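You operate a simulated robot arm through the tools that you are given. There is no shell and no other tool. Be economical: measure what you need, move in short steps, check, and stop when the job is done.

Carry out the task below with a simulated robot arm. There is one attempt and no reset: what you move stays moved.

TASK
Fill the peg board and lay it in the game bits drawer.
Fine: the teal and the orange peg go into the holes of their colours (the purple one is in already); the board lies beside the divider, which stays; shut the drawer.

Only the result counts: the job must be done as asked and must still hold three seconds after the hand-in. Knocking over, shifting, dropping, spilling or breaking anything else fails it.

THE ROBOT
A 6-joint arm with a two-finger parallel gripper, fixed in place. Base frame: the origin is at the foot of the arm, x ahead of it, y to its left, z up. Readings come in mm, degrees, newtons and seconds.
With the tool pointing down near the work surface it reaches from about 120 to 660 mm from the base axis. Its first joint turns from -166.0 to 166.0 degrees. Payload 3.91 kg.
Tool frame: the origin (TCP) lies between the finger pads and is the grasp point; the fingertips stand 30 mm ahead of it; z points along the fingers, y is the line along which they close. Largest opening 110 mm; finger width 20, thickness 10; the body of the gripper, 48 by 112 mm, starts 55 mm behind the TCP.
Orientation is that of the tool frame in the base frame, as [roll, pitch, yaw] about the fixed x, y, z axes, in that order (R = Rz(yaw) Ry(pitch) Rx(roll)). With the fingers straight down and closing along the base's y, the tool's x points along the base's -x, its y along +y and its z along -z.

THE INTERFACE
- The arm moves only by the tool drive_tool. Its arguments are lists of equal length, an entry for each row: "gripper": the closure in counts, from 0 (fully open) to 255 (shut); "travel": the shift along the tool's x, y, z in mm, a list of three; "dr": the turn, a rotation vector about the tool's x, y, z in degrees, a list of three. In form: {"gripper": [gripper, ...], "travel": [[dx, dy, dz], ...], "dr": [[wx, wy, wz], ...]}. A call has 1 to 10 rows; each row shifts and turns the commanded pose from where the row before left it, along the tool's axes as they then stand. A row lasts 0.2 s, in which the tool goes at most 50 mm and 8.6 degrees; a call with a longer step from one row to the next is refused whole, and so is a gripper value outside its range. A pose out of reach is approached as far as the arm can. The call stops where the force on the tool passes 90 N (or 10 N more than at its start, if that is more) or the arm is blocked; 0.2 s more then pass. Each finger travels about 45 mm/s and halts on what it meets, pressing with about 24 N; the grip force reading is that of the motor and also rises with nothing between the fingers. The clock runs only during rows and for 0.2 s after the last one: add rows that do not move to give the fingers time. The reply holds the time, the measured pose of the TCP, the force on the tool along the base axes, the opening and the grip force, in the units named above and with some noise, with the torque about the TCP (base axes, N m) and any sound that the robot's microphone picked up.
- Cameras (640 x 400 px; columns grow to the right, rows downward): "scene" is fixed at [51.9, -499.8, 1365.6]; the picture's right is [0.75, -0.66, 0.00], its down [-0.40, -0.45, -0.80] and it looks along [0.53, 0.60, -0.60] (base axes); focal length 295 px, centre (320, 200). "wrist" rides on the gripper at [71, 22, -107] in the tool frame; the picture's right is [-0.29, 0.96, 0.00], its down [-0.76, -0.23, -0.61] and it looks along [-0.58, -0.18, 0.79] (tool axes); focal length 243 px, centre (320, 200). There is no depth. A picture from a camera that has moved, and an enlarged one, comes with that camera's place and axes in the base frame and with its lens.
- capture(camera): a new picture of that camera. It takes no simulated time.
- move_column(by): slides the trunk up (or, below 0, down) by that many mm; the arm rides with it, the base frame stays. It gives what a move gives, with no picture.
- close_up(camera, box): a new picture of the part [left, top, right, bottom] of that camera's present view, enlarged. It takes no simulated time.
- finish_job(): hands the job in; it is judged then, once.

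Work in short steps. Places have to be worked out from the pictures, the camera data and where the tool is seen: move nearer, look again, correct. Check each grasp and each placing, and mend what went wrong. You have 120 turns and 76 pictures in all, those below and enlarged ones among them. Open the gripper and draw the arm clear of the work before you hand the job in, unless the task says otherwise; then end with one line.

The tools are called after "Call:" as a command line: name --argument value ..., lists and objects as JSON in quotes. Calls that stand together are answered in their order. drive_tool: Moves the arm, as the interface text tells. Its arguments: {"type":"object","properties":{"gripper":{"type":"array","items":{"type":"number"}},"travel":{"type":"array","items":{"type":"array","items":{"type":"number"}}},"dr":{"type":"array","items":{"type":"array","items":{"type":"number"}}}},"required":["gripper","travel","dr"]} The other tools are called the same way: move_column (by) slides the trunk up or down; capture (camera) takes a picture; close_up (camera, box) takes an enlarged picture of a part of a camera's view; finish_job () hands the job in.

At the start:

```text
time: 0.0
position: [388.9, 262.6, 1122.0]
orientation: [180.0, -0.1, -180.0]
force: [-0.4, -0.4, -1.5]
wrist_torque: [-0.01, 0.02, -0.03]
width: 110.3
grip_force: 0.0
trunk travel left (down, up): [-500.0, 90.0]
```

scene: 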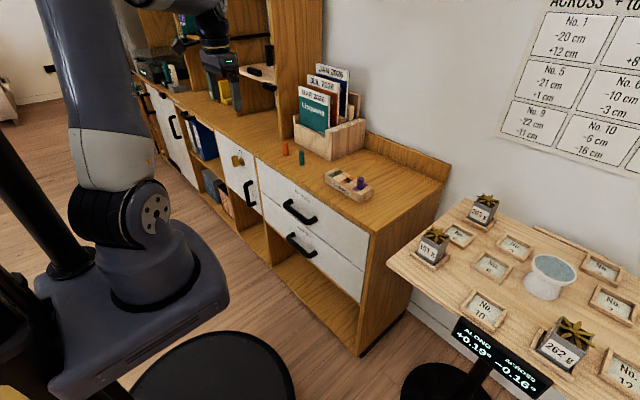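
wrist: 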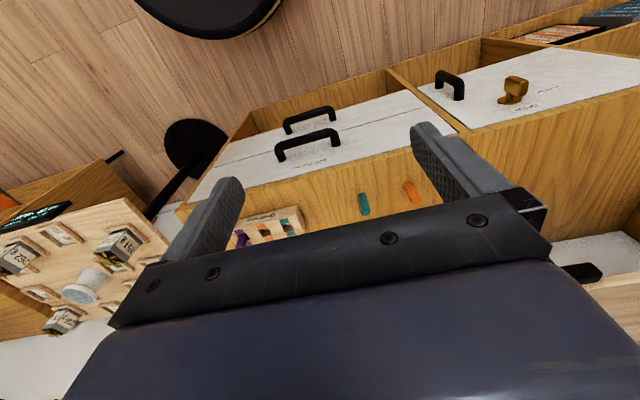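

I start by enlarging the work area in the scene view to identify drawers, pegs and board.

Call:
close_up --camera "scene" --box '[210, 120, 400, 240]'

Call:
close_up --camera "scene" --box '[220, 170, 380, 270]'

Call:
close_up --camera "wrist" --box '[180, 80, 560, 280]'

```text
3.33 times, centred on (305, 180) of scene
camera zoom: at [51.9, -499.8, 1365.6], right [0.75, -0.66, 0.0], down [-0.4, -0.45, -0.8], along [0.53, 0.6, -0.6], focal length 983 px, centre (370, 267)
```

zoom: 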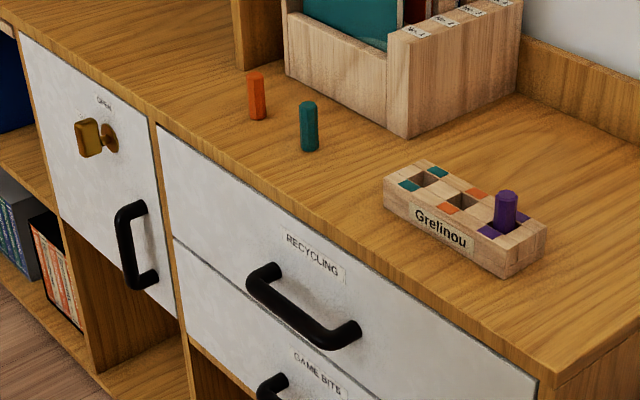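

```text
4.00 times, centred on (300, 220) of scene
camera zoom: at [51.9, -499.8, 1365.6], right [0.75, -0.66, 0.0], down [-0.4, -0.45, -0.8], along [0.53, 0.6, -0.6], focal length 1180 px, centre (400, 120)
```

zoom: 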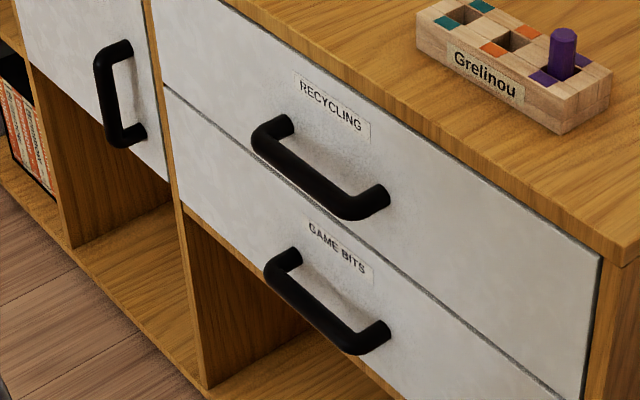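

```text
1.68 times, centred on (370, 180) of wrist
camera zoom: at [319.0, 283.9, 1229.7], right [0.29, 0.96, 0.0], down [0.76, -0.23, 0.61], along [0.58, -0.18, -0.79], focal length 409 px, centre (236, 234)
```

zoom: 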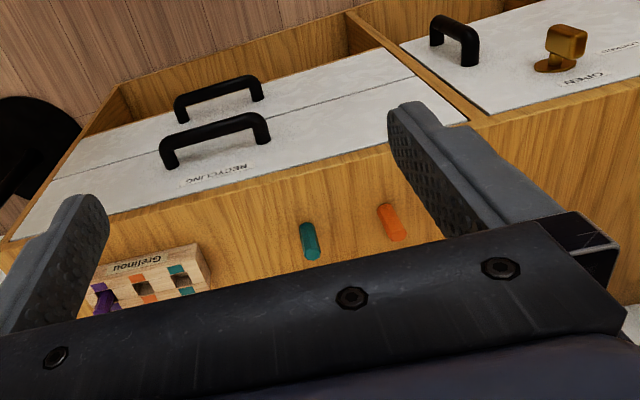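

The cabinet top works out at z≈797, its front at x≈555. Estimates: orange peg (651,380), teal peg (650,283), board x≥637 with y −29..141, and the game bits handle near (515,131,558). I move above the pegs for a nearer look.

Call:
drive_tool --gripper '[0, 0, 0, 0, 0]' --travel '[[-34, 12, 20], [-34, 12, 20], [-34, 12, 20], [-34, 12, 20], [-34, 12, 20]]' --dr '[[0, 0, 0], [0, 0, 0], [0, 0, 0], [0, 0, 0], [0, 0, 0]]'

Call:
capture --camera "wrist"

```text
time: 1.2
position: [558.2, 323.9, 1023.5]
orientation: [180.0, 0.0, -180.0]
force: [-0.4, 0.3, 0.1]
wrist_torque: [0.0, 0.01, 0.03]
width: 110.1
grip_force: 0.0
trunk travel left (down, up): [-500.0, 90.0]
```

```text
70 pictures are left
camera wrist: at [488.1, 344.8, 1130.6], right [0.29, 0.96, 0.0], down [0.76, -0.23, 0.61], along [0.58, -0.18, -0.79], focal length 243 px, centre (320, 200)
```

wrist: 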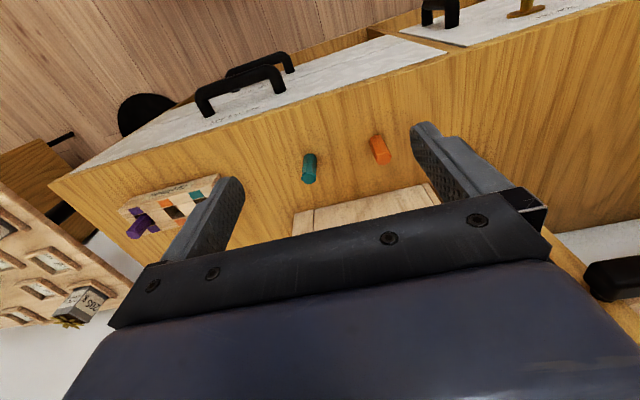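

Reach is fine so far. I enlarge the pegs to fix their places.

Call:
close_up --camera "wrist" --box '[280, 120, 420, 208]'

Call:
close_up --camera "wrist" --box '[110, 160, 250, 248]'

```text
4.55 times, centred on (350, 164) of wrist
camera zoom: at [488.1, 344.8, 1130.6], right [0.29, 0.96, 0.0], down [0.76, -0.23, 0.61], along [0.58, -0.18, -0.79], focal length 1103 px, centre (184, 364)
```

zoom: 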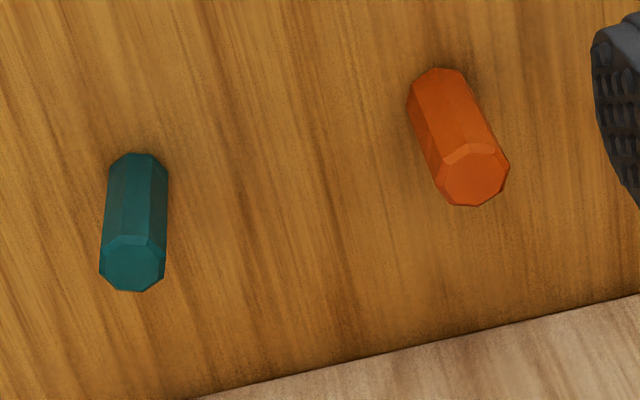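

```text
4.55 times, centred on (180, 204) of wrist
camera zoom: at [488.1, 344.8, 1130.6], right [0.29, 0.96, 0.0], down [0.76, -0.23, 0.61], along [0.58, -0.18, -0.79], focal length 1103 px, centre (956, 182)
```

zoom: 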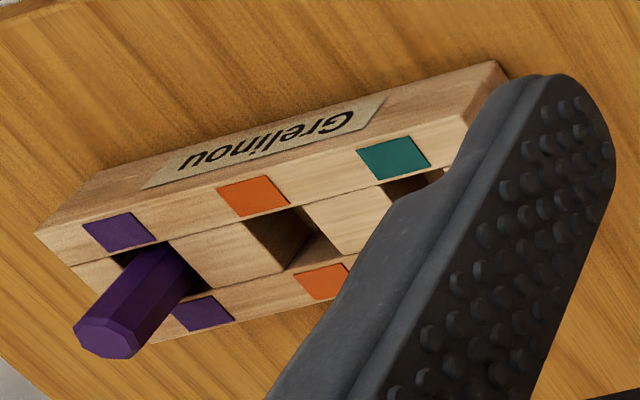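

Refined: teal peg at about (655,276), orange (654,380), 50 mm tall and 20 mm thick. Board is x 634–690, y −40–129, top z 833, with holes at x≈662 and y≈99 (teal), 42 (orange). I move above the teal peg.

Call:
drive_tool --gripper '[0, 0, 0, 60]' --travel '[[-33, -16, 30], [-33, -16, 30], [-31, -16, 30], [0, 0, 14]]' --dr '[[0, 0, 0], [0, 0, 0], [0, 0, 0], [0, 0, 0]]'

Call:
capture --camera "wrist"

Call:
close_up --camera "scene" --box '[230, 100, 390, 200]'

```text
time: 2.2
position: [658.6, 274.7, 915.1]
orientation: [-180.0, 0.0, 180.0]
force: [-0.2, 0.1, 0.0]
wrist_torque: [0.02, 0.05, -0.01]
width: 84.3
grip_force: 0.0
trunk travel left (down, up): [-500.0, 90.0]
```

```text
67 pictures are left
camera wrist: at [586.9, 296.0, 1024.0], right [0.29, 0.96, 0.0], down [0.76, -0.23, 0.61], along [0.58, -0.18, -0.79], focal length 243 px, centre (320, 200)
```

wrist: 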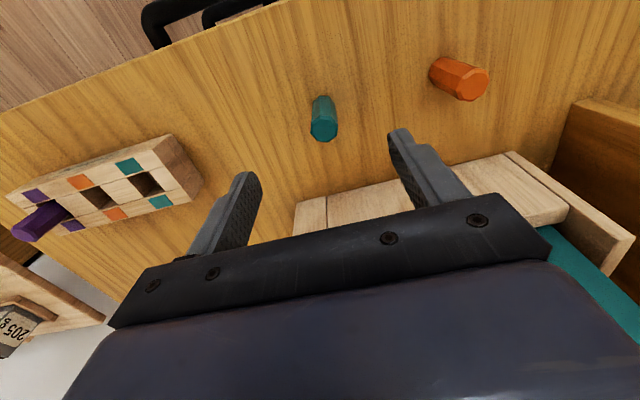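

```text
4.00 times, centred on (310, 150) of scene
camera zoom: at [51.9, -499.8, 1365.6], right [0.75, -0.66, 0.0], down [-0.4, -0.45, -0.8], along [0.53, 0.6, -0.6], focal length 1180 px, centre (360, 400)
```

zoom: 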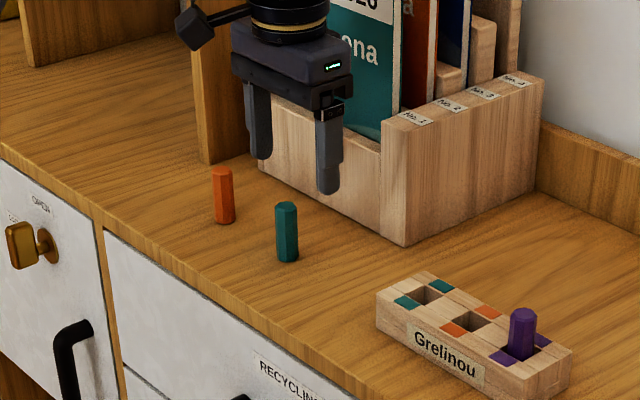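

Teal peg measures (653.5,276.7). I correct, lower to z≈850 (tips about 23 mm above its base) and narrow the fingers without touching yet.

Call:
drive_tool --gripper '[60, 60, 60, 165, 165, 165, 165]' --travel '[[5, 2, 15], [0, 0, 30], [0, 0, 20], [0, 0, 0], [0, 0, 0], [0, 0, 0], [0, 0, 0]]' --dr '[[0, 0, 0], [0, 0, 0], [0, 0, 0], [0, 0, 0], [0, 0, 0], [0, 0, 0], [0, 0, 0]]'

Call:
close_up --camera "wrist" --box '[220, 80, 420, 205]'

Call:
close_up --camera "scene" --box '[260, 120, 340, 170]'

```text
time: 3.8
position: [650.9, 276.6, 854.8]
orientation: [-180.0, 0.0, -180.0]
force: [-0.6, -1.2, 0.3]
wrist_torque: [0.0, -0.01, -0.01]
width: 39.0
grip_force: 0.0
trunk travel left (down, up): [-500.0, 90.0]
```

```text
3.20 times, centred on (320, 142) of wrist
camera zoom: at [580.9, 298.0, 961.5], right [0.29, 0.96, 0.0], down [0.76, -0.23, 0.61], along [0.58, -0.18, -0.79], focal length 776 px, centre (320, 384)
```

zoom: 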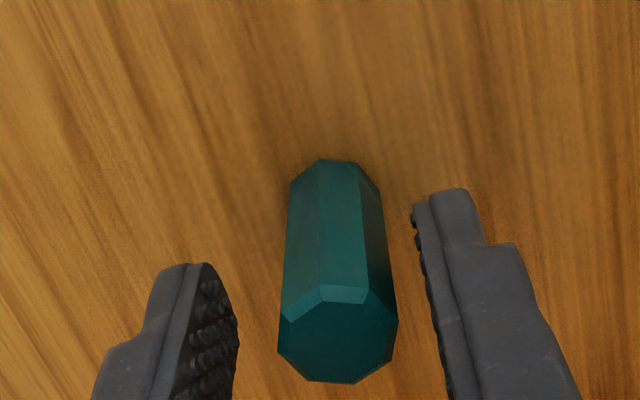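

```text
8.00 times, centred on (300, 145) of scene
camera zoom: at [51.9, -499.8, 1365.6], right [0.75, -0.66, 0.0], down [-0.4, -0.45, -0.8], along [0.53, 0.6, -0.6], focal length 2360 px, centre (480, 640)
```

zoom: 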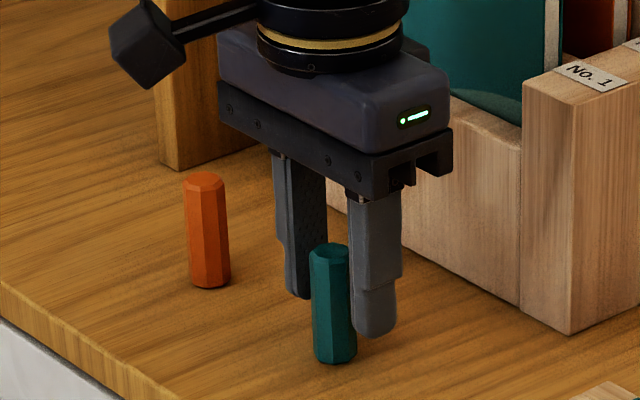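

Triangulating both views puts the teal peg at (649,280), base z 799, top 857. I shift +3 mm in y and close on it.

Call:
drive_tool --gripper '[165, 255, 255, 255, 255]' --travel '[[1, 3, 1], [0, 0, 0], [0, 0, 0], [0, 0, 0], [0, 0, 0]]' --dr '[[0, 0, 0], [0, 0, 0], [0, 0, 0], [0, 0, 0], [0, 0, 0]]'

Call:
drive_tool --gripper '[255, 255, 255]' --travel '[[0, 0, -20], [0, 0, -30], [0, 0, -30]]' --dr '[[0, 0, 0], [0, 0, 0], [0, 0, 0]]'

Call:
close_up --camera "wrist" --box '[200, 80, 440, 230]'

Call:
close_up --camera "scene" --box '[260, 100, 390, 200]'

```text
time: 5.0
position: [651.3, 279.3, 852.0]
orientation: [180.0, -0.1, 179.9]
force: [0.0, -1.2, 0.6]
wrist_torque: [-0.01, -0.01, 0.02]
width: 19.1
grip_force: 24.0
trunk travel left (down, up): [-500.0, 90.0]
```

```text
time: 5.8
position: [652.0, 278.8, 929.5]
orientation: [-180.0, 0.1, -180.0]
force: [0.1, -0.3, 0.0]
wrist_torque: [-0.02, -0.01, 0.0]
width: 19.4
grip_force: 24.3
trunk travel left (down, up): [-500.0, 90.0]
```

```text
2.67 times, centred on (320, 155) of wrist
camera zoom: at [580.6, 300.7, 1038.0], right [0.29, 0.96, 0.0], down [0.76, -0.23, 0.61], along [0.58, -0.18, -0.79], focal length 647 px, centre (320, 320)
```

zoom: 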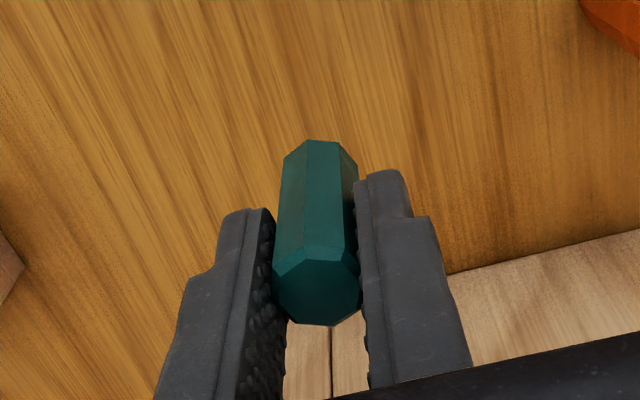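

```text
4.00 times, centred on (325, 150) of scene
camera zoom: at [51.9, -499.8, 1365.6], right [0.75, -0.66, 0.0], down [-0.4, -0.45, -0.8], along [0.53, 0.6, -0.6], focal length 1180 px, centre (300, 400)
```

zoom: 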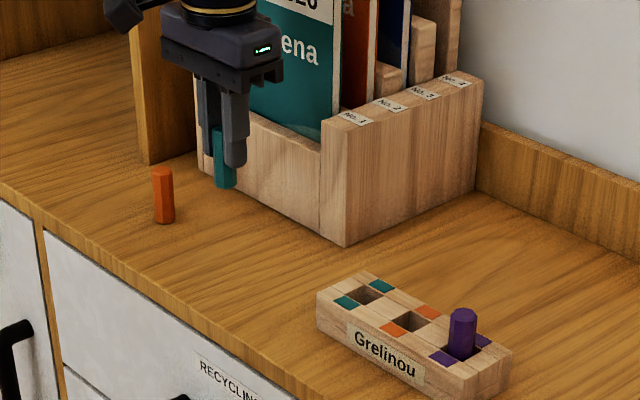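

Peg held upright, 19 mm across. I carry it to the near side of the board and look at the holes from close up.

Call:
drive_tool --gripper '[255, 255, 255, 255]' --travel '[[0, -44, 0], [0, -44, 0], [0, -44, 0], [0, -42, 0]]' --dr '[[0, 0, 0], [0, 0, 0], [0, 0, 0], [0, 0, 0]]'

Call:
capture --camera "wrist"

Call:
close_up --camera "scene" --box '[310, 140, 390, 210]'

```text
time: 6.8
position: [651.1, 103.2, 933.2]
orientation: [-180.0, 0.0, -180.0]
force: [-0.2, 0.1, -0.2]
wrist_torque: [-0.01, 0.01, -0.02]
width: 19.2
grip_force: 23.7
trunk travel left (down, up): [-500.0, 90.0]
```

```text
61 pictures are left
camera wrist: at [580.2, 125.1, 1040.9], right [0.29, 0.96, 0.0], down [0.76, -0.23, 0.61], along [0.58, -0.18, -0.79], focal length 243 px, centre (320, 200)
```

wrist: 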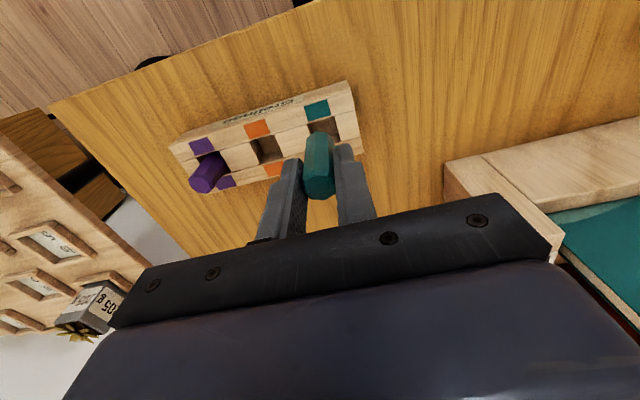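

```text
5.71 times, centred on (350, 175) of scene
camera zoom: at [51.9, -499.8, 1365.6], right [0.75, -0.66, 0.0], down [-0.4, -0.45, -0.8], along [0.53, 0.6, -0.6], focal length 1686 px, centre (149, 343)
```

zoom: 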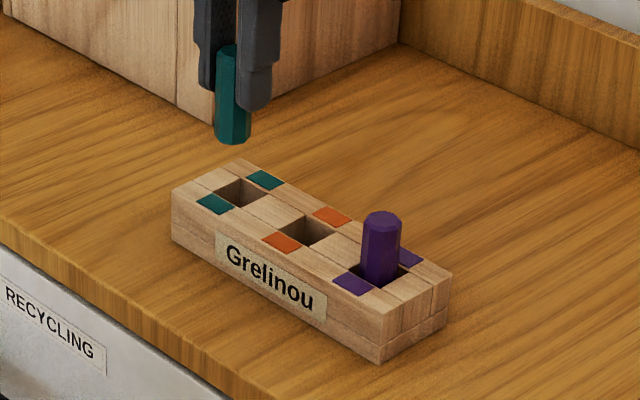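

Peg is over the board; hole centre reads about (659,105). I enlarge the wrist view to refine.

Call:
close_up --camera "wrist" --box '[160, 70, 380, 208]'

```text
2.90 times, centred on (270, 139) of wrist
camera zoom: at [580.2, 125.1, 1040.9], right [0.29, 0.96, 0.0], down [0.76, -0.23, 0.61], along [0.58, -0.18, -0.79], focal length 703 px, centre (465, 377)
```

zoom: 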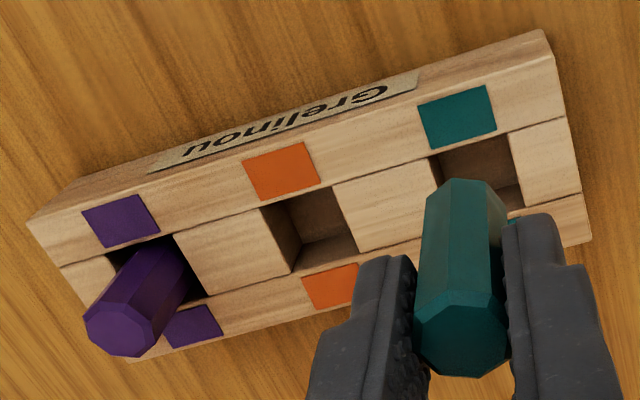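

Teal hole centre ≈(659.8,104.6), orange ≈(659,49). I shift over the teal hole and lower the peg to just above the board.

Call:
drive_tool --gripper '[255, 255, 255]' --travel '[[-10, 1.5, 0], [0, 0, 22], [0, 0, 14]]' --dr '[[0, 0, 0], [0, 0, 0], [0, 0, 0]]'

Call:
close_up --camera "scene" --box '[320, 150, 384, 190]'

Call:
close_up --camera "wrist" --box '[220, 60, 420, 185]'

```text
time: 7.6
position: [662.8, 107.9, 896.0]
orientation: [179.9, -0.1, -180.0]
force: [0.1, -0.2, -0.2]
wrist_torque: [-0.07, 0.02, 0.01]
width: 19.3
grip_force: 24.3
trunk travel left (down, up): [-500.0, 90.0]
```

```text
10.00 times, centred on (352, 170) of scene
camera zoom: at [51.9, -499.8, 1365.6], right [0.75, -0.66, 0.0], down [-0.4, -0.45, -0.8], along [0.53, 0.6, -0.6], focal length 2950 px, centre (0, 500)
```

zoom: 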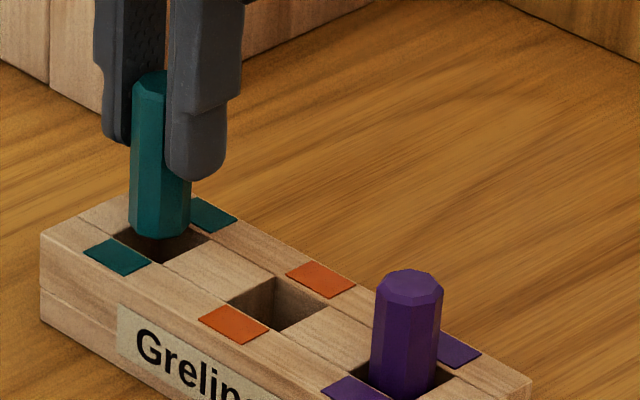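

```text
3.20 times, centred on (320, 122) of wrist
camera zoom: at [591.3, 128.9, 1003.2], right [0.29, 0.96, 0.0], down [0.76, -0.23, 0.61], along [0.58, -0.18, -0.79], focal length 776 px, centre (320, 448)
```

zoom: 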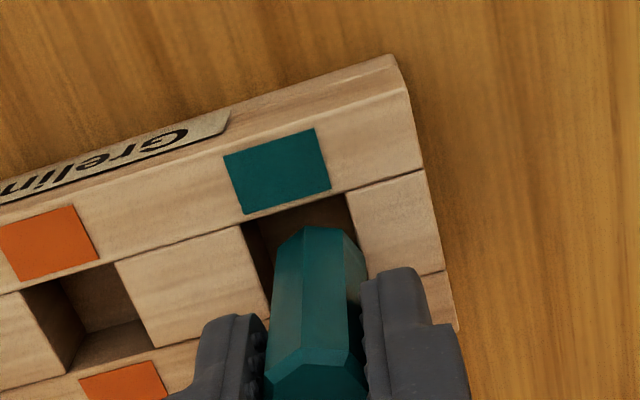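

Peg sits ~2.5 mm too far in +y; I correct and lower into the hole in small steps.

Call:
drive_tool --gripper '[255, 255, 255, 255]' --travel '[[1, -2.5, 0], [0, 0, 0], [0, 0, 5], [0, 0, 5]]' --dr '[[0, 0, 0], [0, 0, 0], [0, 0, 0], [0, 0, 0]]'

Call:
close_up --camera "wrist" --box '[220, 60, 420, 185]'

```text
time: 8.6
position: [658.6, 106.0, 886.1]
orientation: [-180.0, 0.1, 180.0]
force: [0.6, 0.5, 0.1]
wrist_torque: [0.0, 0.0, 0.04]
width: 19.2
grip_force: 24.1
trunk travel left (down, up): [-500.0, 90.0]
```

```text
3.20 times, centred on (320, 122) of wrist
camera zoom: at [588.7, 126.9, 994.0], right [0.29, 0.96, 0.0], down [0.76, -0.23, 0.61], along [0.58, -0.18, -0.79], focal length 776 px, centre (320, 448)
```

zoom: 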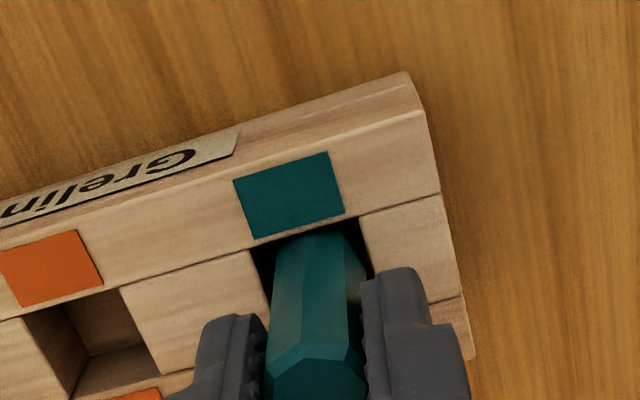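

The peg fits in the opening with no force. I lower further in small steps.

Call:
drive_tool --gripper '[255, 255, 255]' --travel '[[0, 0, 3], [0, 0, 3], [0, 0, 3]]' --dr '[[0, 0, 0], [0, 0, 0], [0, 0, 0]]'

Call:
close_up --camera "scene" --box '[320, 150, 384, 190]'

```text
time: 9.4
position: [658.3, 103.9, 876.9]
orientation: [-180.0, 0.0, -179.9]
force: [0.0, 0.1, 0.2]
wrist_torque: [-0.01, 0.02, 0.02]
width: 18.4
grip_force: 24.6
trunk travel left (down, up): [-500.0, 90.0]
```

```text
10.00 times, centred on (352, 170) of scene
camera zoom: at [51.9, -499.8, 1365.6], right [0.75, -0.66, 0.0], down [-0.4, -0.45, -0.8], along [0.53, 0.6, -0.6], focal length 2950 px, centre (0, 500)
```

zoom: 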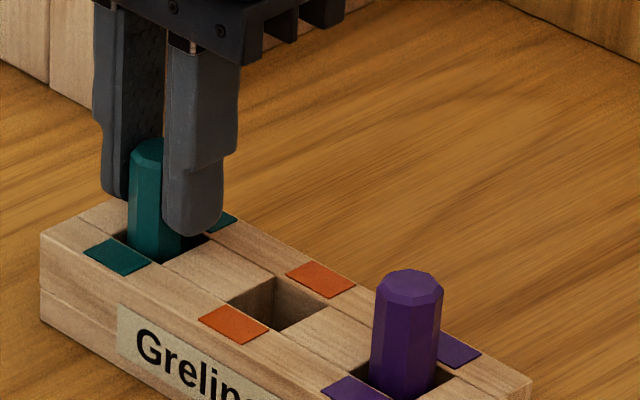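

Going in. I lower 5 mm more (tips still above the board), watching force.

Call:
drive_tool --gripper '[255, 255, 255]' --travel '[[0, 0, 2], [0, 0, 2], [0, 0, 1.5]]' --dr '[[0, 0, 0], [0, 0, 0], [0, 0, 0]]'

Call:
close_up --camera "scene" --box '[320, 150, 384, 190]'

```text
time: 10.2
position: [659.7, 105.2, 874.8]
orientation: [180.0, 0.2, 179.9]
force: [-3.1, -3.4, 21.9]
wrist_torque: [-0.47, 0.19, -0.04]
width: 17.9
grip_force: 23.9
trunk travel left (down, up): [-500.0, 90.0]
```

```text
10.00 times, centred on (352, 170) of scene
camera zoom: at [51.9, -499.8, 1365.6], right [0.75, -0.66, 0.0], down [-0.4, -0.45, -0.8], along [0.53, 0.6, -0.6], focal length 2950 px, centre (0, 500)
```

zoom: 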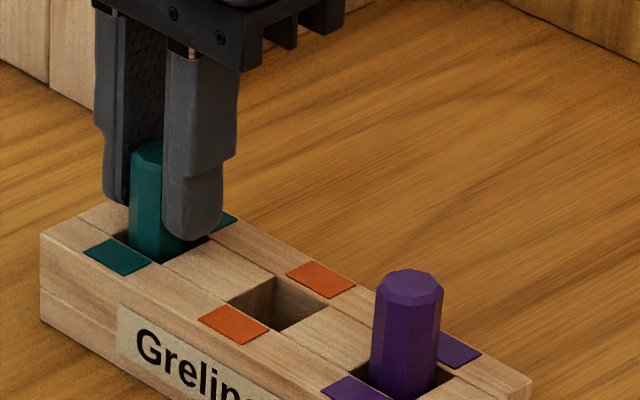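

The peg has bottomed out (22 N up). I relax 1.5 mm, open gently and rise.

Call:
drive_tool --gripper '[255, 190, 150, 150, 150]' --travel '[[0, 0, -2], [0, 0, 0], [0, 0, 0], [0, 0, 0], [0, 0, 0]]' --dr '[[0, 0, 0], [0, 0, 0], [0, 0, 0], [0, 0, 0], [0, 0, 0]]'

Call:
drive_tool --gripper '[150, 150, 100]' --travel '[[0, 0, -20], [0, 0, -30], [0, 0, -35]]' --dr '[[0, 0, 0], [0, 0, 0], [0, 0, 0]]'

Call:
close_up --camera "scene" --box '[250, 120, 394, 210]'

```text
time: 11.4
position: [660.1, 104.6, 872.8]
orientation: [-180.0, 0.0, 179.9]
force: [0.0, -0.3, 0.1]
wrist_torque: [-0.01, 0.01, -0.01]
width: 45.2
grip_force: 0.1
trunk travel left (down, up): [-500.0, 90.0]
```

```text
time: 12.2
position: [662.3, 104.0, 958.1]
orientation: [179.9, -0.1, 180.0]
force: [-0.1, 0.9, 0.8]
wrist_torque: [-0.01, -0.05, 0.0]
width: 66.7
grip_force: 0.1
trunk travel left (down, up): [-500.0, 90.0]
```

```text
4.44 times, centred on (322, 165) of scene
camera zoom: at [51.9, -499.8, 1365.6], right [0.75, -0.66, 0.0], down [-0.4, -0.45, -0.8], along [0.53, 0.6, -0.6], focal length 1311 px, centre (311, 356)
```

zoom: 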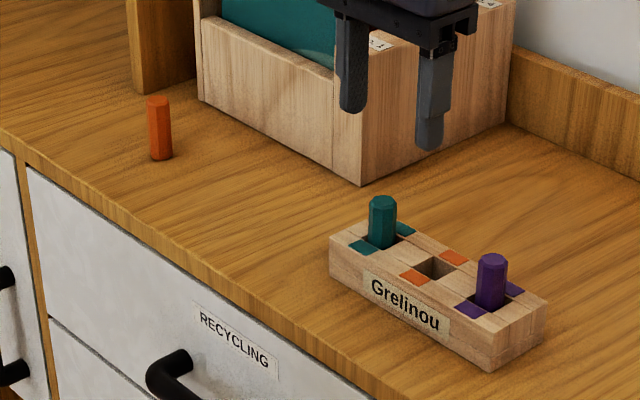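

Teal peg seated. Now I go toward the orange peg, to (649,380) at z≈920.

Call:
drive_tool --gripper '[100, 100, 100, 100, 100, 100, 100]' --travel '[[0, 40, 0], [0, 40, 0], [2, 40, 0], [2, 40, 0], [2, 40, 0], [2, 40, 15], [3, 36, 20]]' --dr '[[0, 0, 0], [0, 0, 0], [0, 0, 0], [0, 0, 0], [0, 0, 0], [0, 0, 0], [0, 0, 0]]'

Call:
close_up --camera "wrist" --box '[220, 60, 420, 185]'

Call:
close_up --camera "scene" --box '[250, 120, 330, 170]'

```text
time: 13.8
position: [643.9, 375.6, 925.0]
orientation: [179.9, 0.2, 179.9]
force: [-0.3, -0.2, 0.8]
wrist_torque: [0.04, 0.02, 0.01]
width: 67.2
grip_force: 0.0
out of reach, approached as far as the arm can: row 7
trunk travel left (down, up): [-500.0, 90.0]
```

```text
3.20 times, centred on (320, 122) of wrist
camera zoom: at [573.9, 398.1, 1032.6], right [0.29, 0.96, 0.0], down [0.76, -0.23, 0.61], along [0.58, -0.18, -0.79], focal length 776 px, centre (320, 448)
```

zoom: 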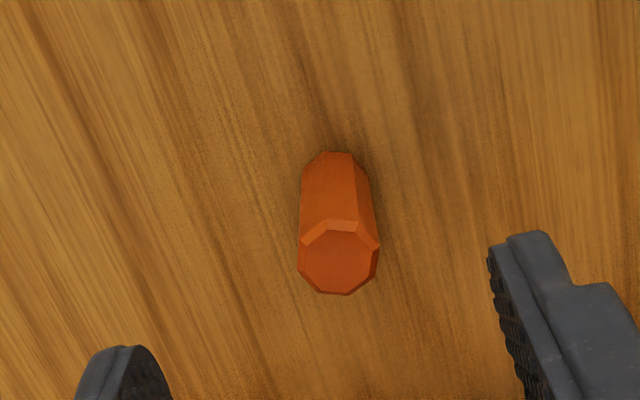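

```text
8.00 times, centred on (290, 145) of scene
camera zoom: at [51.9, -499.8, 1365.6], right [0.75, -0.66, 0.0], down [-0.4, -0.45, -0.8], along [0.53, 0.6, -0.6], focal length 2360 px, centre (560, 640)
```

zoom: 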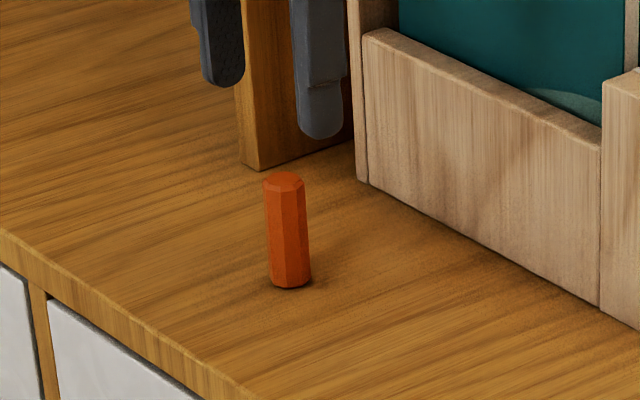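

That's at the reach limit. Orange peg measures (650,379), same height as the teal. I raise the trunk 80 mm to gain reach at this height.

Call:
move_column --by 80

Call:
drive_tool --gripper '[100, 100]' --travel '[[-6, 3, 30], [0, 0, 30]]' --dr '[[0, 0, 0], [0, 0, 0]]'

```text
time: 15.0
position: [644.4, 376.0, 1005.1]
orientation: [179.9, 0.1, -179.9]
force: [0.8, 0.4, 0.9]
wrist_torque: [0.04, -0.01, -0.02]
width: 66.9
grip_force: 0.1
trunk travel left (down, up): [-580.0, 10.0]
```

```text
time: 15.6
position: [646.9, 378.8, 943.3]
orientation: [179.9, 0.1, -179.9]
force: [0.4, 0.0, -0.1]
wrist_torque: [0.0, 0.0, -0.01]
width: 67.0
grip_force: 0.0
out of reach, approached as far as the arm can: row 1
trunk travel left (down, up): [-580.0, 10.0]
```

I descend further and check the readings.

Call:
drive_tool --gripper '[100, 100, 100]' --travel '[[-3, 0, 25], [0, 0, 25], [0, 0, 0]]' --dr '[[0, 0, 0], [0, 0, 0], [0, 0, 0]]'

Call:
close_up --camera "wrist" --box '[220, 60, 420, 185]'

```text
time: 16.4
position: [648.4, 376.7, 894.1]
orientation: [179.9, 0.3, -179.9]
force: [0.2, 0.3, 0.0]
wrist_torque: [0.04, 0.0, -0.02]
width: 67.1
grip_force: 0.1
out of reach, approached as far as the arm can: row 2
trunk travel left (down, up): [-580.0, 10.0]
```

```text
3.20 times, centred on (320, 122) of wrist
camera zoom: at [577.3, 397.8, 1001.2], right [0.29, 0.96, 0.0], down [0.76, -0.23, 0.61], along [0.58, -0.17, -0.79], focal length 776 px, centre (320, 448)
```

zoom: 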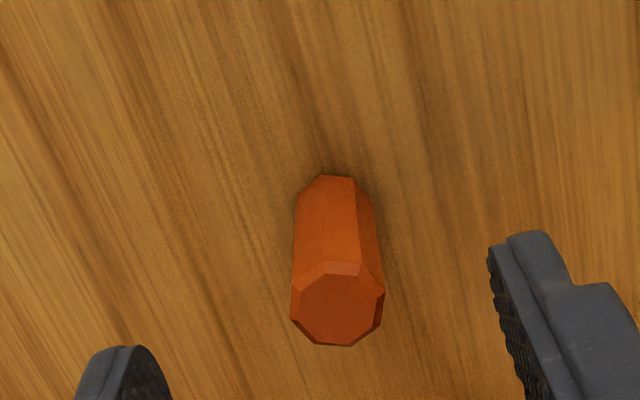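

Close enough in x (pads are 20 mm wide). I go down to z≈853 and narrow the fingers.

Call:
drive_tool --gripper '[100, 100, 165, 165, 165]' --travel '[[0, 1.5, 20], [0, 0, 21], [0, 0, 0], [0, 0, 0], [0, 0, 0]]' --dr '[[0, 0, 0], [0, 0, 0], [0, 0, 0], [0, 0, 0], [0, 0, 0]]'

Call:
close_up --camera "wrist" --box '[220, 80, 420, 205]'

```text
time: 17.6
position: [644.1, 374.7, 853.3]
orientation: [179.9, 0.2, -180.0]
force: [-0.2, -0.6, 0.2]
wrist_torque: [-0.01, 0.0, -0.03]
width: 38.8
grip_force: 0.0
out of reach, approached as far as the arm can: row 1
trunk travel left (down, up): [-580.0, 10.0]
```

```text
3.20 times, centred on (320, 142) of wrist
camera zoom: at [574.0, 396.1, 961.0], right [0.29, 0.96, 0.0], down [0.76, -0.23, 0.61], along [0.58, -0.17, -0.79], focal length 776 px, centre (320, 384)
```

zoom: 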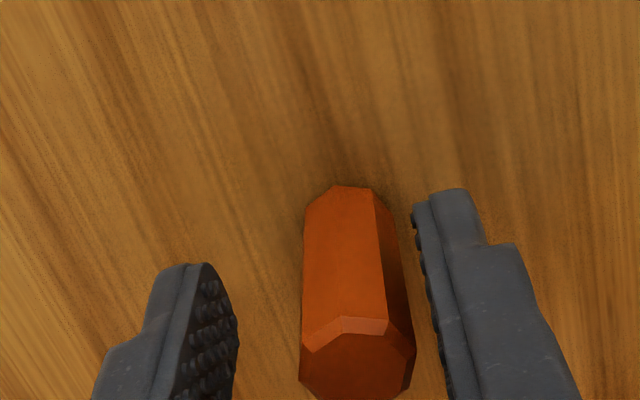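

I'm ~5 mm short in y and x; reach is best with the trunk about 40 mm lower. I lift, lower the trunk 40, then correct.

Call:
drive_tool --gripper '[165, 165]' --travel '[[0, 0, -20], [0, 0, -20]]' --dr '[[0, 0, 0], [0, 0, 0]]'

Call:
move_column --by -39

Call:
drive_tool --gripper '[165, 165]' --travel '[[-5, 4.5, 0], [0, 0, 0]]' --dr '[[0, 0, 0], [0, 0, 0]]'

Call:
close_up --camera "wrist" --box '[220, 80, 420, 205]'

```text
time: 18.2
position: [645.4, 376.3, 894.9]
orientation: [180.0, 0.2, 180.0]
force: [-0.1, -0.7, 0.1]
wrist_torque: [0.0, 0.03, -0.03]
width: 38.6
grip_force: 0.0
trunk travel left (down, up): [-580.0, 10.0]
```

```text
time: 19.0
position: [645.9, 374.8, 854.4]
orientation: [179.9, 0.3, -180.0]
force: [-0.3, 0.2, 0.5]
wrist_torque: [0.0, -0.01, 0.0]
width: 38.7
grip_force: 0.1
trunk travel left (down, up): [-541.0, 49.0]
```

```text
time: 19.6
position: [647.8, 379.0, 854.3]
orientation: [179.9, 0.2, -180.0]
force: [0.4, -0.1, -0.7]
wrist_torque: [0.0, 0.02, 0.02]
width: 38.7
grip_force: 0.1
out of reach, approached as far as the arm can: row 1
trunk travel left (down, up): [-541.0, 49.0]
```

```text
3.20 times, centred on (320, 142) of wrist
camera zoom: at [576.4, 399.2, 962.1], right [0.29, 0.96, 0.0], down [0.76, -0.23, 0.61], along [0.59, -0.17, -0.79], focal length 776 px, centre (320, 384)
```

zoom: 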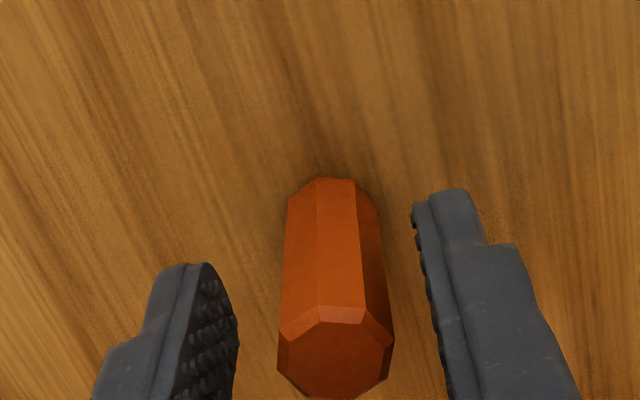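

Now nearly centred. A small +2 mm y nudge, then close and lift.

Call:
drive_tool --gripper '[165, 255, 255, 255, 255]' --travel '[[2, 2, 1], [0, 0, 0], [0, 0, 0], [0, 0, 0], [0, 0, 0]]' --dr '[[0, 0, 0], [0, 0, 0], [0, 0, 0], [0, 0, 0], [0, 0, 0]]'

Call:
drive_tool --gripper '[255, 255, 255]' --travel '[[5, 0, -20], [5, 0, -30], [0, 0, -30]]' --dr '[[0, 0, 0], [0, 0, 0], [0, 0, 0]]'

Call:
close_up --camera "wrist" --box '[200, 80, 440, 230]'

```text
time: 20.8
position: [646.5, 379.7, 853.0]
orientation: [180.0, 0.1, 179.9]
force: [0.3, 0.1, 0.2]
wrist_torque: [0.03, -0.03, 0.05]
width: 19.6
grip_force: 24.6
trunk travel left (down, up): [-541.0, 49.0]
```

```text
time: 21.6
position: [636.2, 380.1, 933.5]
orientation: [179.9, 0.1, -180.0]
force: [0.3, 0.7, -0.9]
wrist_torque: [0.01, 0.02, 0.01]
width: 19.5
grip_force: 23.9
trunk travel left (down, up): [-541.0, 49.0]
```

```text
2.67 times, centred on (320, 155) of wrist
camera zoom: at [565.5, 401.3, 1041.4], right [0.29, 0.96, 0.0], down [0.76, -0.23, 0.61], along [0.58, -0.18, -0.79], focal length 647 px, centre (320, 320)
```

zoom: 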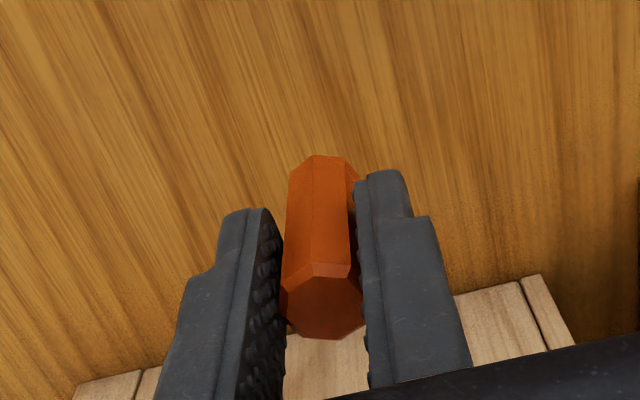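

Orange peg held (offset ≈ +2 mm in x from the TCP). I carry it high over the teal one to the orange hole.

Call:
drive_tool --gripper '[255, 255, 255, 255, 255, 255, 255, 255, 255]' --travel '[[0, -20, -40], [0, -40, 0], [0, -40, 0], [0, -40, 0], [-5, -40, 0], [-5, -40, 0], [-5, -40, 0], [-6, -40, 0], [0, -30, 0]]' --dr '[[0, 0, 0], [0, 0, 0], [0, 0, 0], [0, 0, 0], [0, 0, 0], [0, 0, 0], [0, 0, 0], [0, 0, 0], [0, 0, 0]]'

Call:
close_up --camera "wrist" --box '[200, 70, 440, 220]'

Call:
close_up --camera "scene" --box '[310, 140, 390, 190]'

```text
time: 23.6
position: [657.1, 49.3, 971.6]
orientation: [179.9, 0.1, 179.9]
force: [0.1, -0.6, 0.0]
wrist_torque: [0.0, 0.01, 0.02]
width: 19.4
grip_force: 24.0
trunk travel left (down, up): [-541.0, 49.0]
```

```text
2.67 times, centred on (320, 145) of wrist
camera zoom: at [585.9, 69.6, 1079.6], right [0.29, 0.96, 0.0], down [0.76, -0.23, 0.61], along [0.58, -0.17, -0.79], focal length 647 px, centre (320, 347)
```

zoom: 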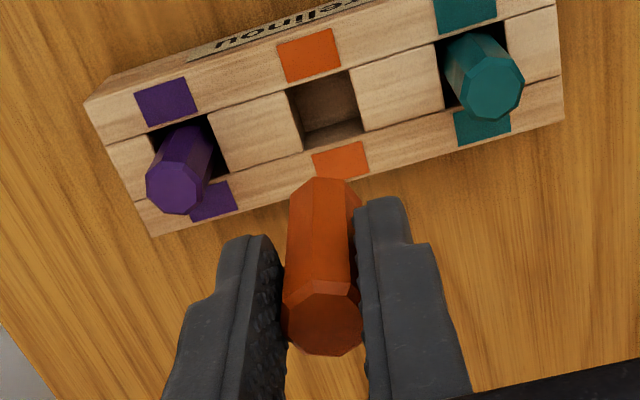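

```text
8.00 times, centred on (350, 165) of scene
camera zoom: at [51.9, -499.8, 1365.6], right [0.75, -0.66, 0.0], down [-0.4, -0.45, -0.8], along [0.53, 0.6, -0.6], focal length 2360 px, centre (80, 480)
```

zoom: 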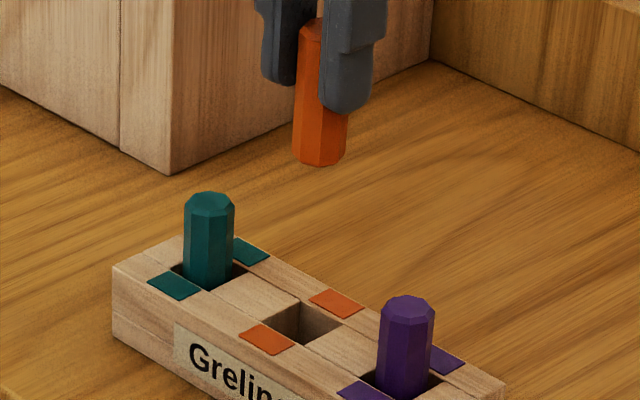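

Relative to the hole the peg should go about +1.5 mm y. I correct and lower to just above the board.

Call:
drive_tool --gripper '[255, 255, 255, 255]' --travel '[[-0.5, 1.5, 30], [0, 0, 30], [0, 0, 15], [0, 0, 0]]' --dr '[[0, 0, 0], [0, 0, 0], [0, 0, 0], [0, 0, 0]]'

Call:
close_up --camera "wrist" --box '[220, 60, 420, 185]'

Call:
close_up --camera "scene" --box '[320, 150, 384, 190]'

```text
time: 24.6
position: [656.5, 50.4, 897.0]
orientation: [179.8, 0.1, 179.9]
force: [1.0, -0.4, 0.6]
wrist_torque: [0.0, -0.02, -0.01]
width: 18.7
grip_force: 24.1
trunk travel left (down, up): [-541.0, 49.0]
```

```text
3.20 times, centred on (320, 122) of wrist
camera zoom: at [585.9, 71.9, 1004.3], right [0.29, 0.96, 0.0], down [0.76, -0.23, 0.61], along [0.58, -0.18, -0.79], focal length 776 px, centre (320, 448)
```

zoom: 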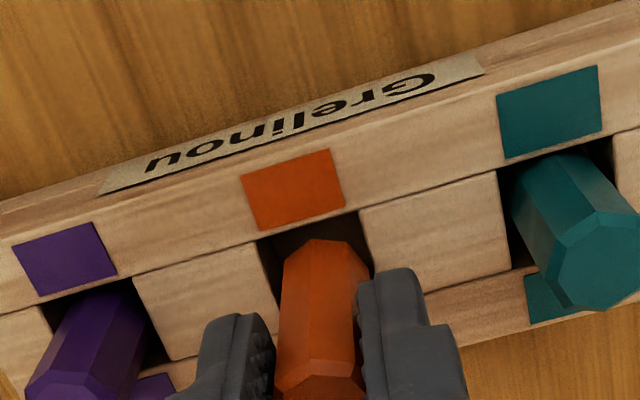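

```text
10.00 times, centred on (352, 170) of scene
camera zoom: at [51.9, -499.8, 1365.6], right [0.75, -0.66, 0.0], down [-0.4, -0.45, -0.8], along [0.53, 0.6, -0.6], focal length 2950 px, centre (0, 500)
```

zoom: 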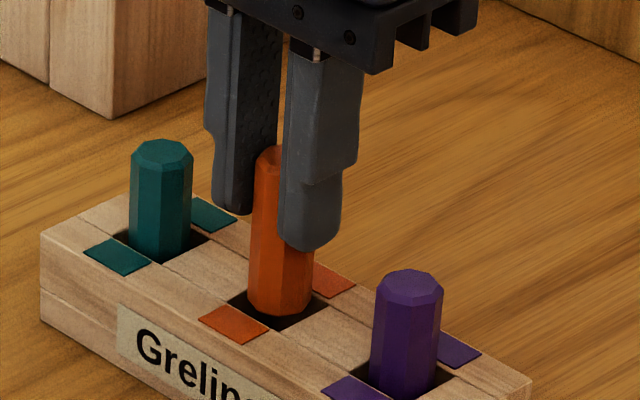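

Aligned well. I lower step by step into the hole.

Call:
drive_tool --gripper '[255, 255, 255, 255, 255]' --travel '[[0, -0.5, 5], [0, 0, 5], [0, 0, 4], [0, 0, 4], [0, 0, 3]]' --dr '[[0, 0, 0], [0, 0, 0], [0, 0, 0], [0, 0, 0], [0, 0, 0]]'

Call:
close_up --camera "scene" --box '[320, 150, 384, 190]'

```text
time: 25.8
position: [657.2, 51.0, 876.6]
orientation: [179.9, 0.2, 179.9]
force: [-0.9, -0.1, -0.2]
wrist_torque: [0.01, 0.02, 0.0]
width: 18.8
grip_force: 23.9
trunk travel left (down, up): [-541.0, 49.0]
```

```text
10.00 times, centred on (352, 170) of scene
camera zoom: at [51.9, -499.8, 1365.6], right [0.75, -0.66, 0.0], down [-0.4, -0.45, -0.8], along [0.53, 0.6, -0.6], focal length 2950 px, centre (0, 500)
```

zoom: 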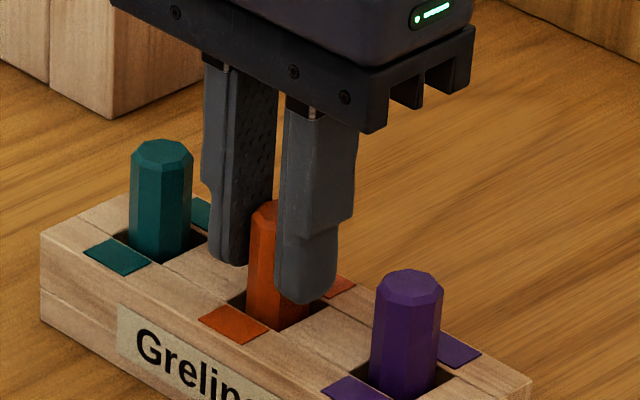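

Nearly bottomed. Lower 1 mm, release and rise.

Call:
drive_tool --gripper '[255, 190, 150, 150, 150]' --travel '[[0, 0, 1], [0, 0, 0], [0, 0, 0], [0, 0, 0], [0, 0, 0]]' --dr '[[0, 0, 0], [0, 0, 0], [0, 0, 0], [0, 0, 0], [0, 0, 0]]'

Call:
drive_tool --gripper '[150, 150, 150, 150]' --travel '[[0, 0, -20], [0, 0, -30], [20, 0, -45], [40, 0, -20]]' --dr '[[0, 0, 0], [0, 0, 0], [0, 0, 0], [0, 0, 0]]'

Call:
capture --camera "scene"

Call:
capture --camera "wrist"

```text
time: 27.0
position: [656.9, 50.9, 876.4]
orientation: [179.9, 0.2, 180.0]
force: [0.0, 0.2, 0.0]
wrist_torque: [0.01, -0.02, -0.02]
width: 45.4
grip_force: 0.1
trunk travel left (down, up): [-541.0, 49.0]
```

```text
time: 28.0
position: [594.6, 49.2, 991.5]
orientation: [179.9, 0.2, 179.9]
force: [-0.4, 0.4, -0.4]
wrist_torque: [0.01, -0.01, 0.0]
width: 45.6
grip_force: 0.1
trunk travel left (down, up): [-541.0, 49.0]
```

```text
41 pictures are left
```

scene: 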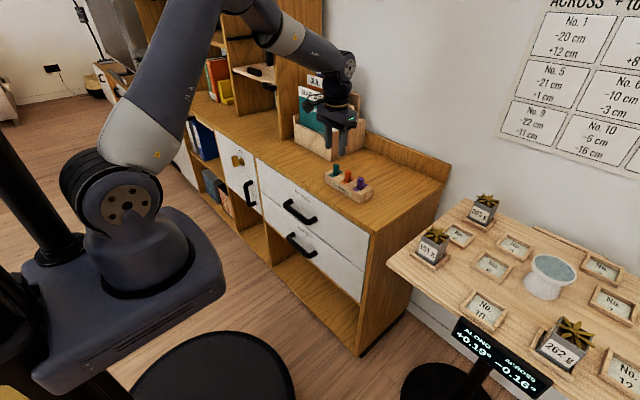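

```text
40 pictures are left
camera wrist: at [524.3, 69.9, 1099.8], right [0.29, 0.96, 0.0], down [0.76, -0.23, 0.61], along [0.58, -0.18, -0.79], focal length 243 px, centre (320, 200)
```

wrist: 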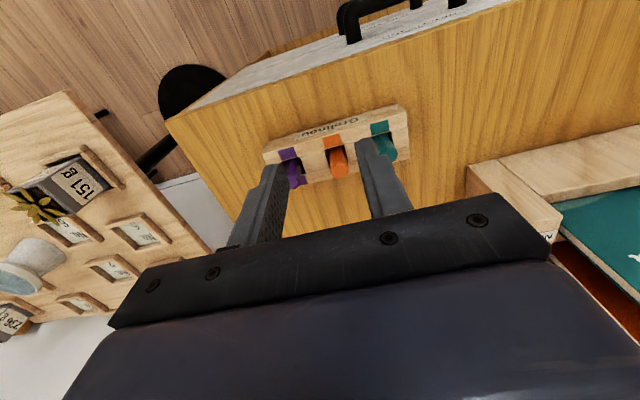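

All three pegs are seated. Next the drawer: I back off from the cabinet, lower the trunk and look at the handles.

Call:
drive_tool --gripper '[150, 150, 150, 150, 150]' --travel '[[48, 0, 0], [48, 10, 0], [48, 20, 0], [48, 20, 0], [20, 20, 0]]' --dr '[[0, 0, 0], [0, 0, 0], [0, 0, 0], [0, 0, 0], [0, 0, 0]]'

Call:
move_column --by -250

Call:
capture --camera "wrist"

```text
refused: row 3 steps farther than a row can; nothing moved
```

```text
time: 29.7
position: [597.6, 49.0, 829.5]
orientation: [179.9, 1.6, 179.9]
force: [-26.8, 0.3, 36.9]
wrist_torque: [-0.92, 1.12, -0.69]
width: 45.4
grip_force: 0.1
trunk travel left (down, up): [-362.0, 228.0]
stopped: the force on the tool passed its limit at 115 N (the readings are from after the stop); the commanded pose is now the measured one
```

```text
39 pictures are left
camera wrist: at [523.2, 70.1, 936.2], right [0.29, 0.96, 0.01], down [0.74, -0.23, 0.63], along [0.6, -0.18, -0.78], focal length 243 px, centre (320, 200)
```

wrist: 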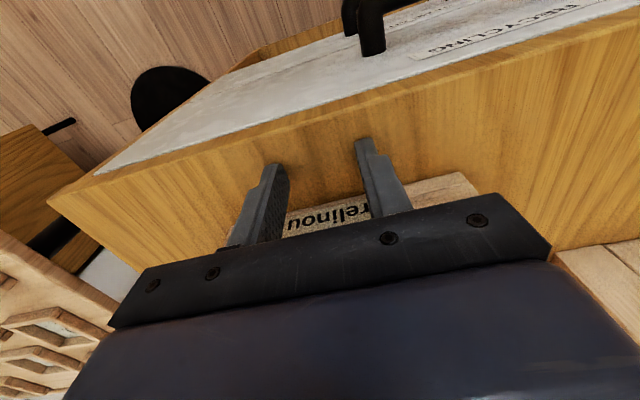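

My mistake: the move was refused and the trunk brought the fingertips onto the table top in front of the board. I raise straight up and inspect the board.

Call:
drive_tool --gripper '[150, 150, 150]' --travel '[[0, 0, -10], [0, 0, -40], [0, 0, -40]]' --dr '[[0, 0, 0], [0, 0, 0], [0, 0, 0]]'

Call:
close_up --camera "scene" --box '[300, 140, 396, 200]'

```text
time: 30.5
position: [599.3, 49.6, 915.3]
orientation: [179.9, 1.5, 180.0]
force: [-0.3, -0.1, -1.0]
wrist_torque: [0.01, 0.01, 0.03]
width: 45.3
grip_force: 0.0
trunk travel left (down, up): [-362.0, 228.0]
```

```text
6.67 times, centred on (348, 170) of scene
camera zoom: at [51.9, -499.8, 1365.6], right [0.75, -0.66, 0.0], down [-0.4, -0.45, -0.8], along [0.53, 0.6, -0.6], focal length 1967 px, centre (133, 400)
```

zoom: 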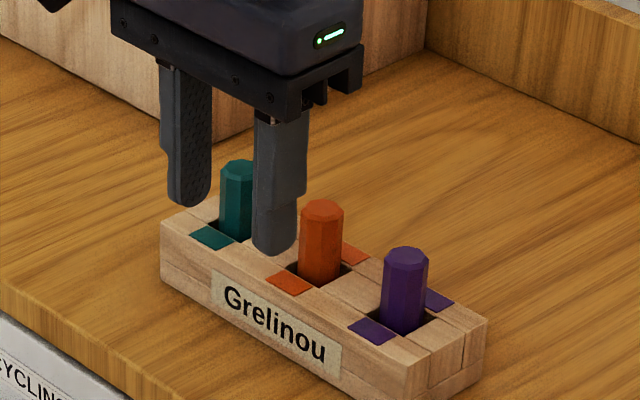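

Board and pegs untouched. I level the tool and back away from the cabinet, one call at a time.

Call:
drive_tool --gripper '[150, 150, 150, 150, 150, 150]' --travel '[[0, 0, -15], [40, 15, 0], [40, 15, 0], [40, 15, 0], [40, 15, 0], [40, 15, 0]]' --dr '[[0, 1.5, 0], [0, 0, 0], [0, 0, 0], [0, 0, 0], [0, 0, 0], [0, 0, 0]]'

```text
time: 31.9
position: [398.2, 123.8, 930.1]
orientation: [179.9, -0.1, -179.9]
force: [0.8, 0.7, 0.1]
wrist_torque: [0.02, 0.03, 0.03]
width: 45.4
grip_force: 0.1
trunk travel left (down, up): [-362.0, 228.0]
```

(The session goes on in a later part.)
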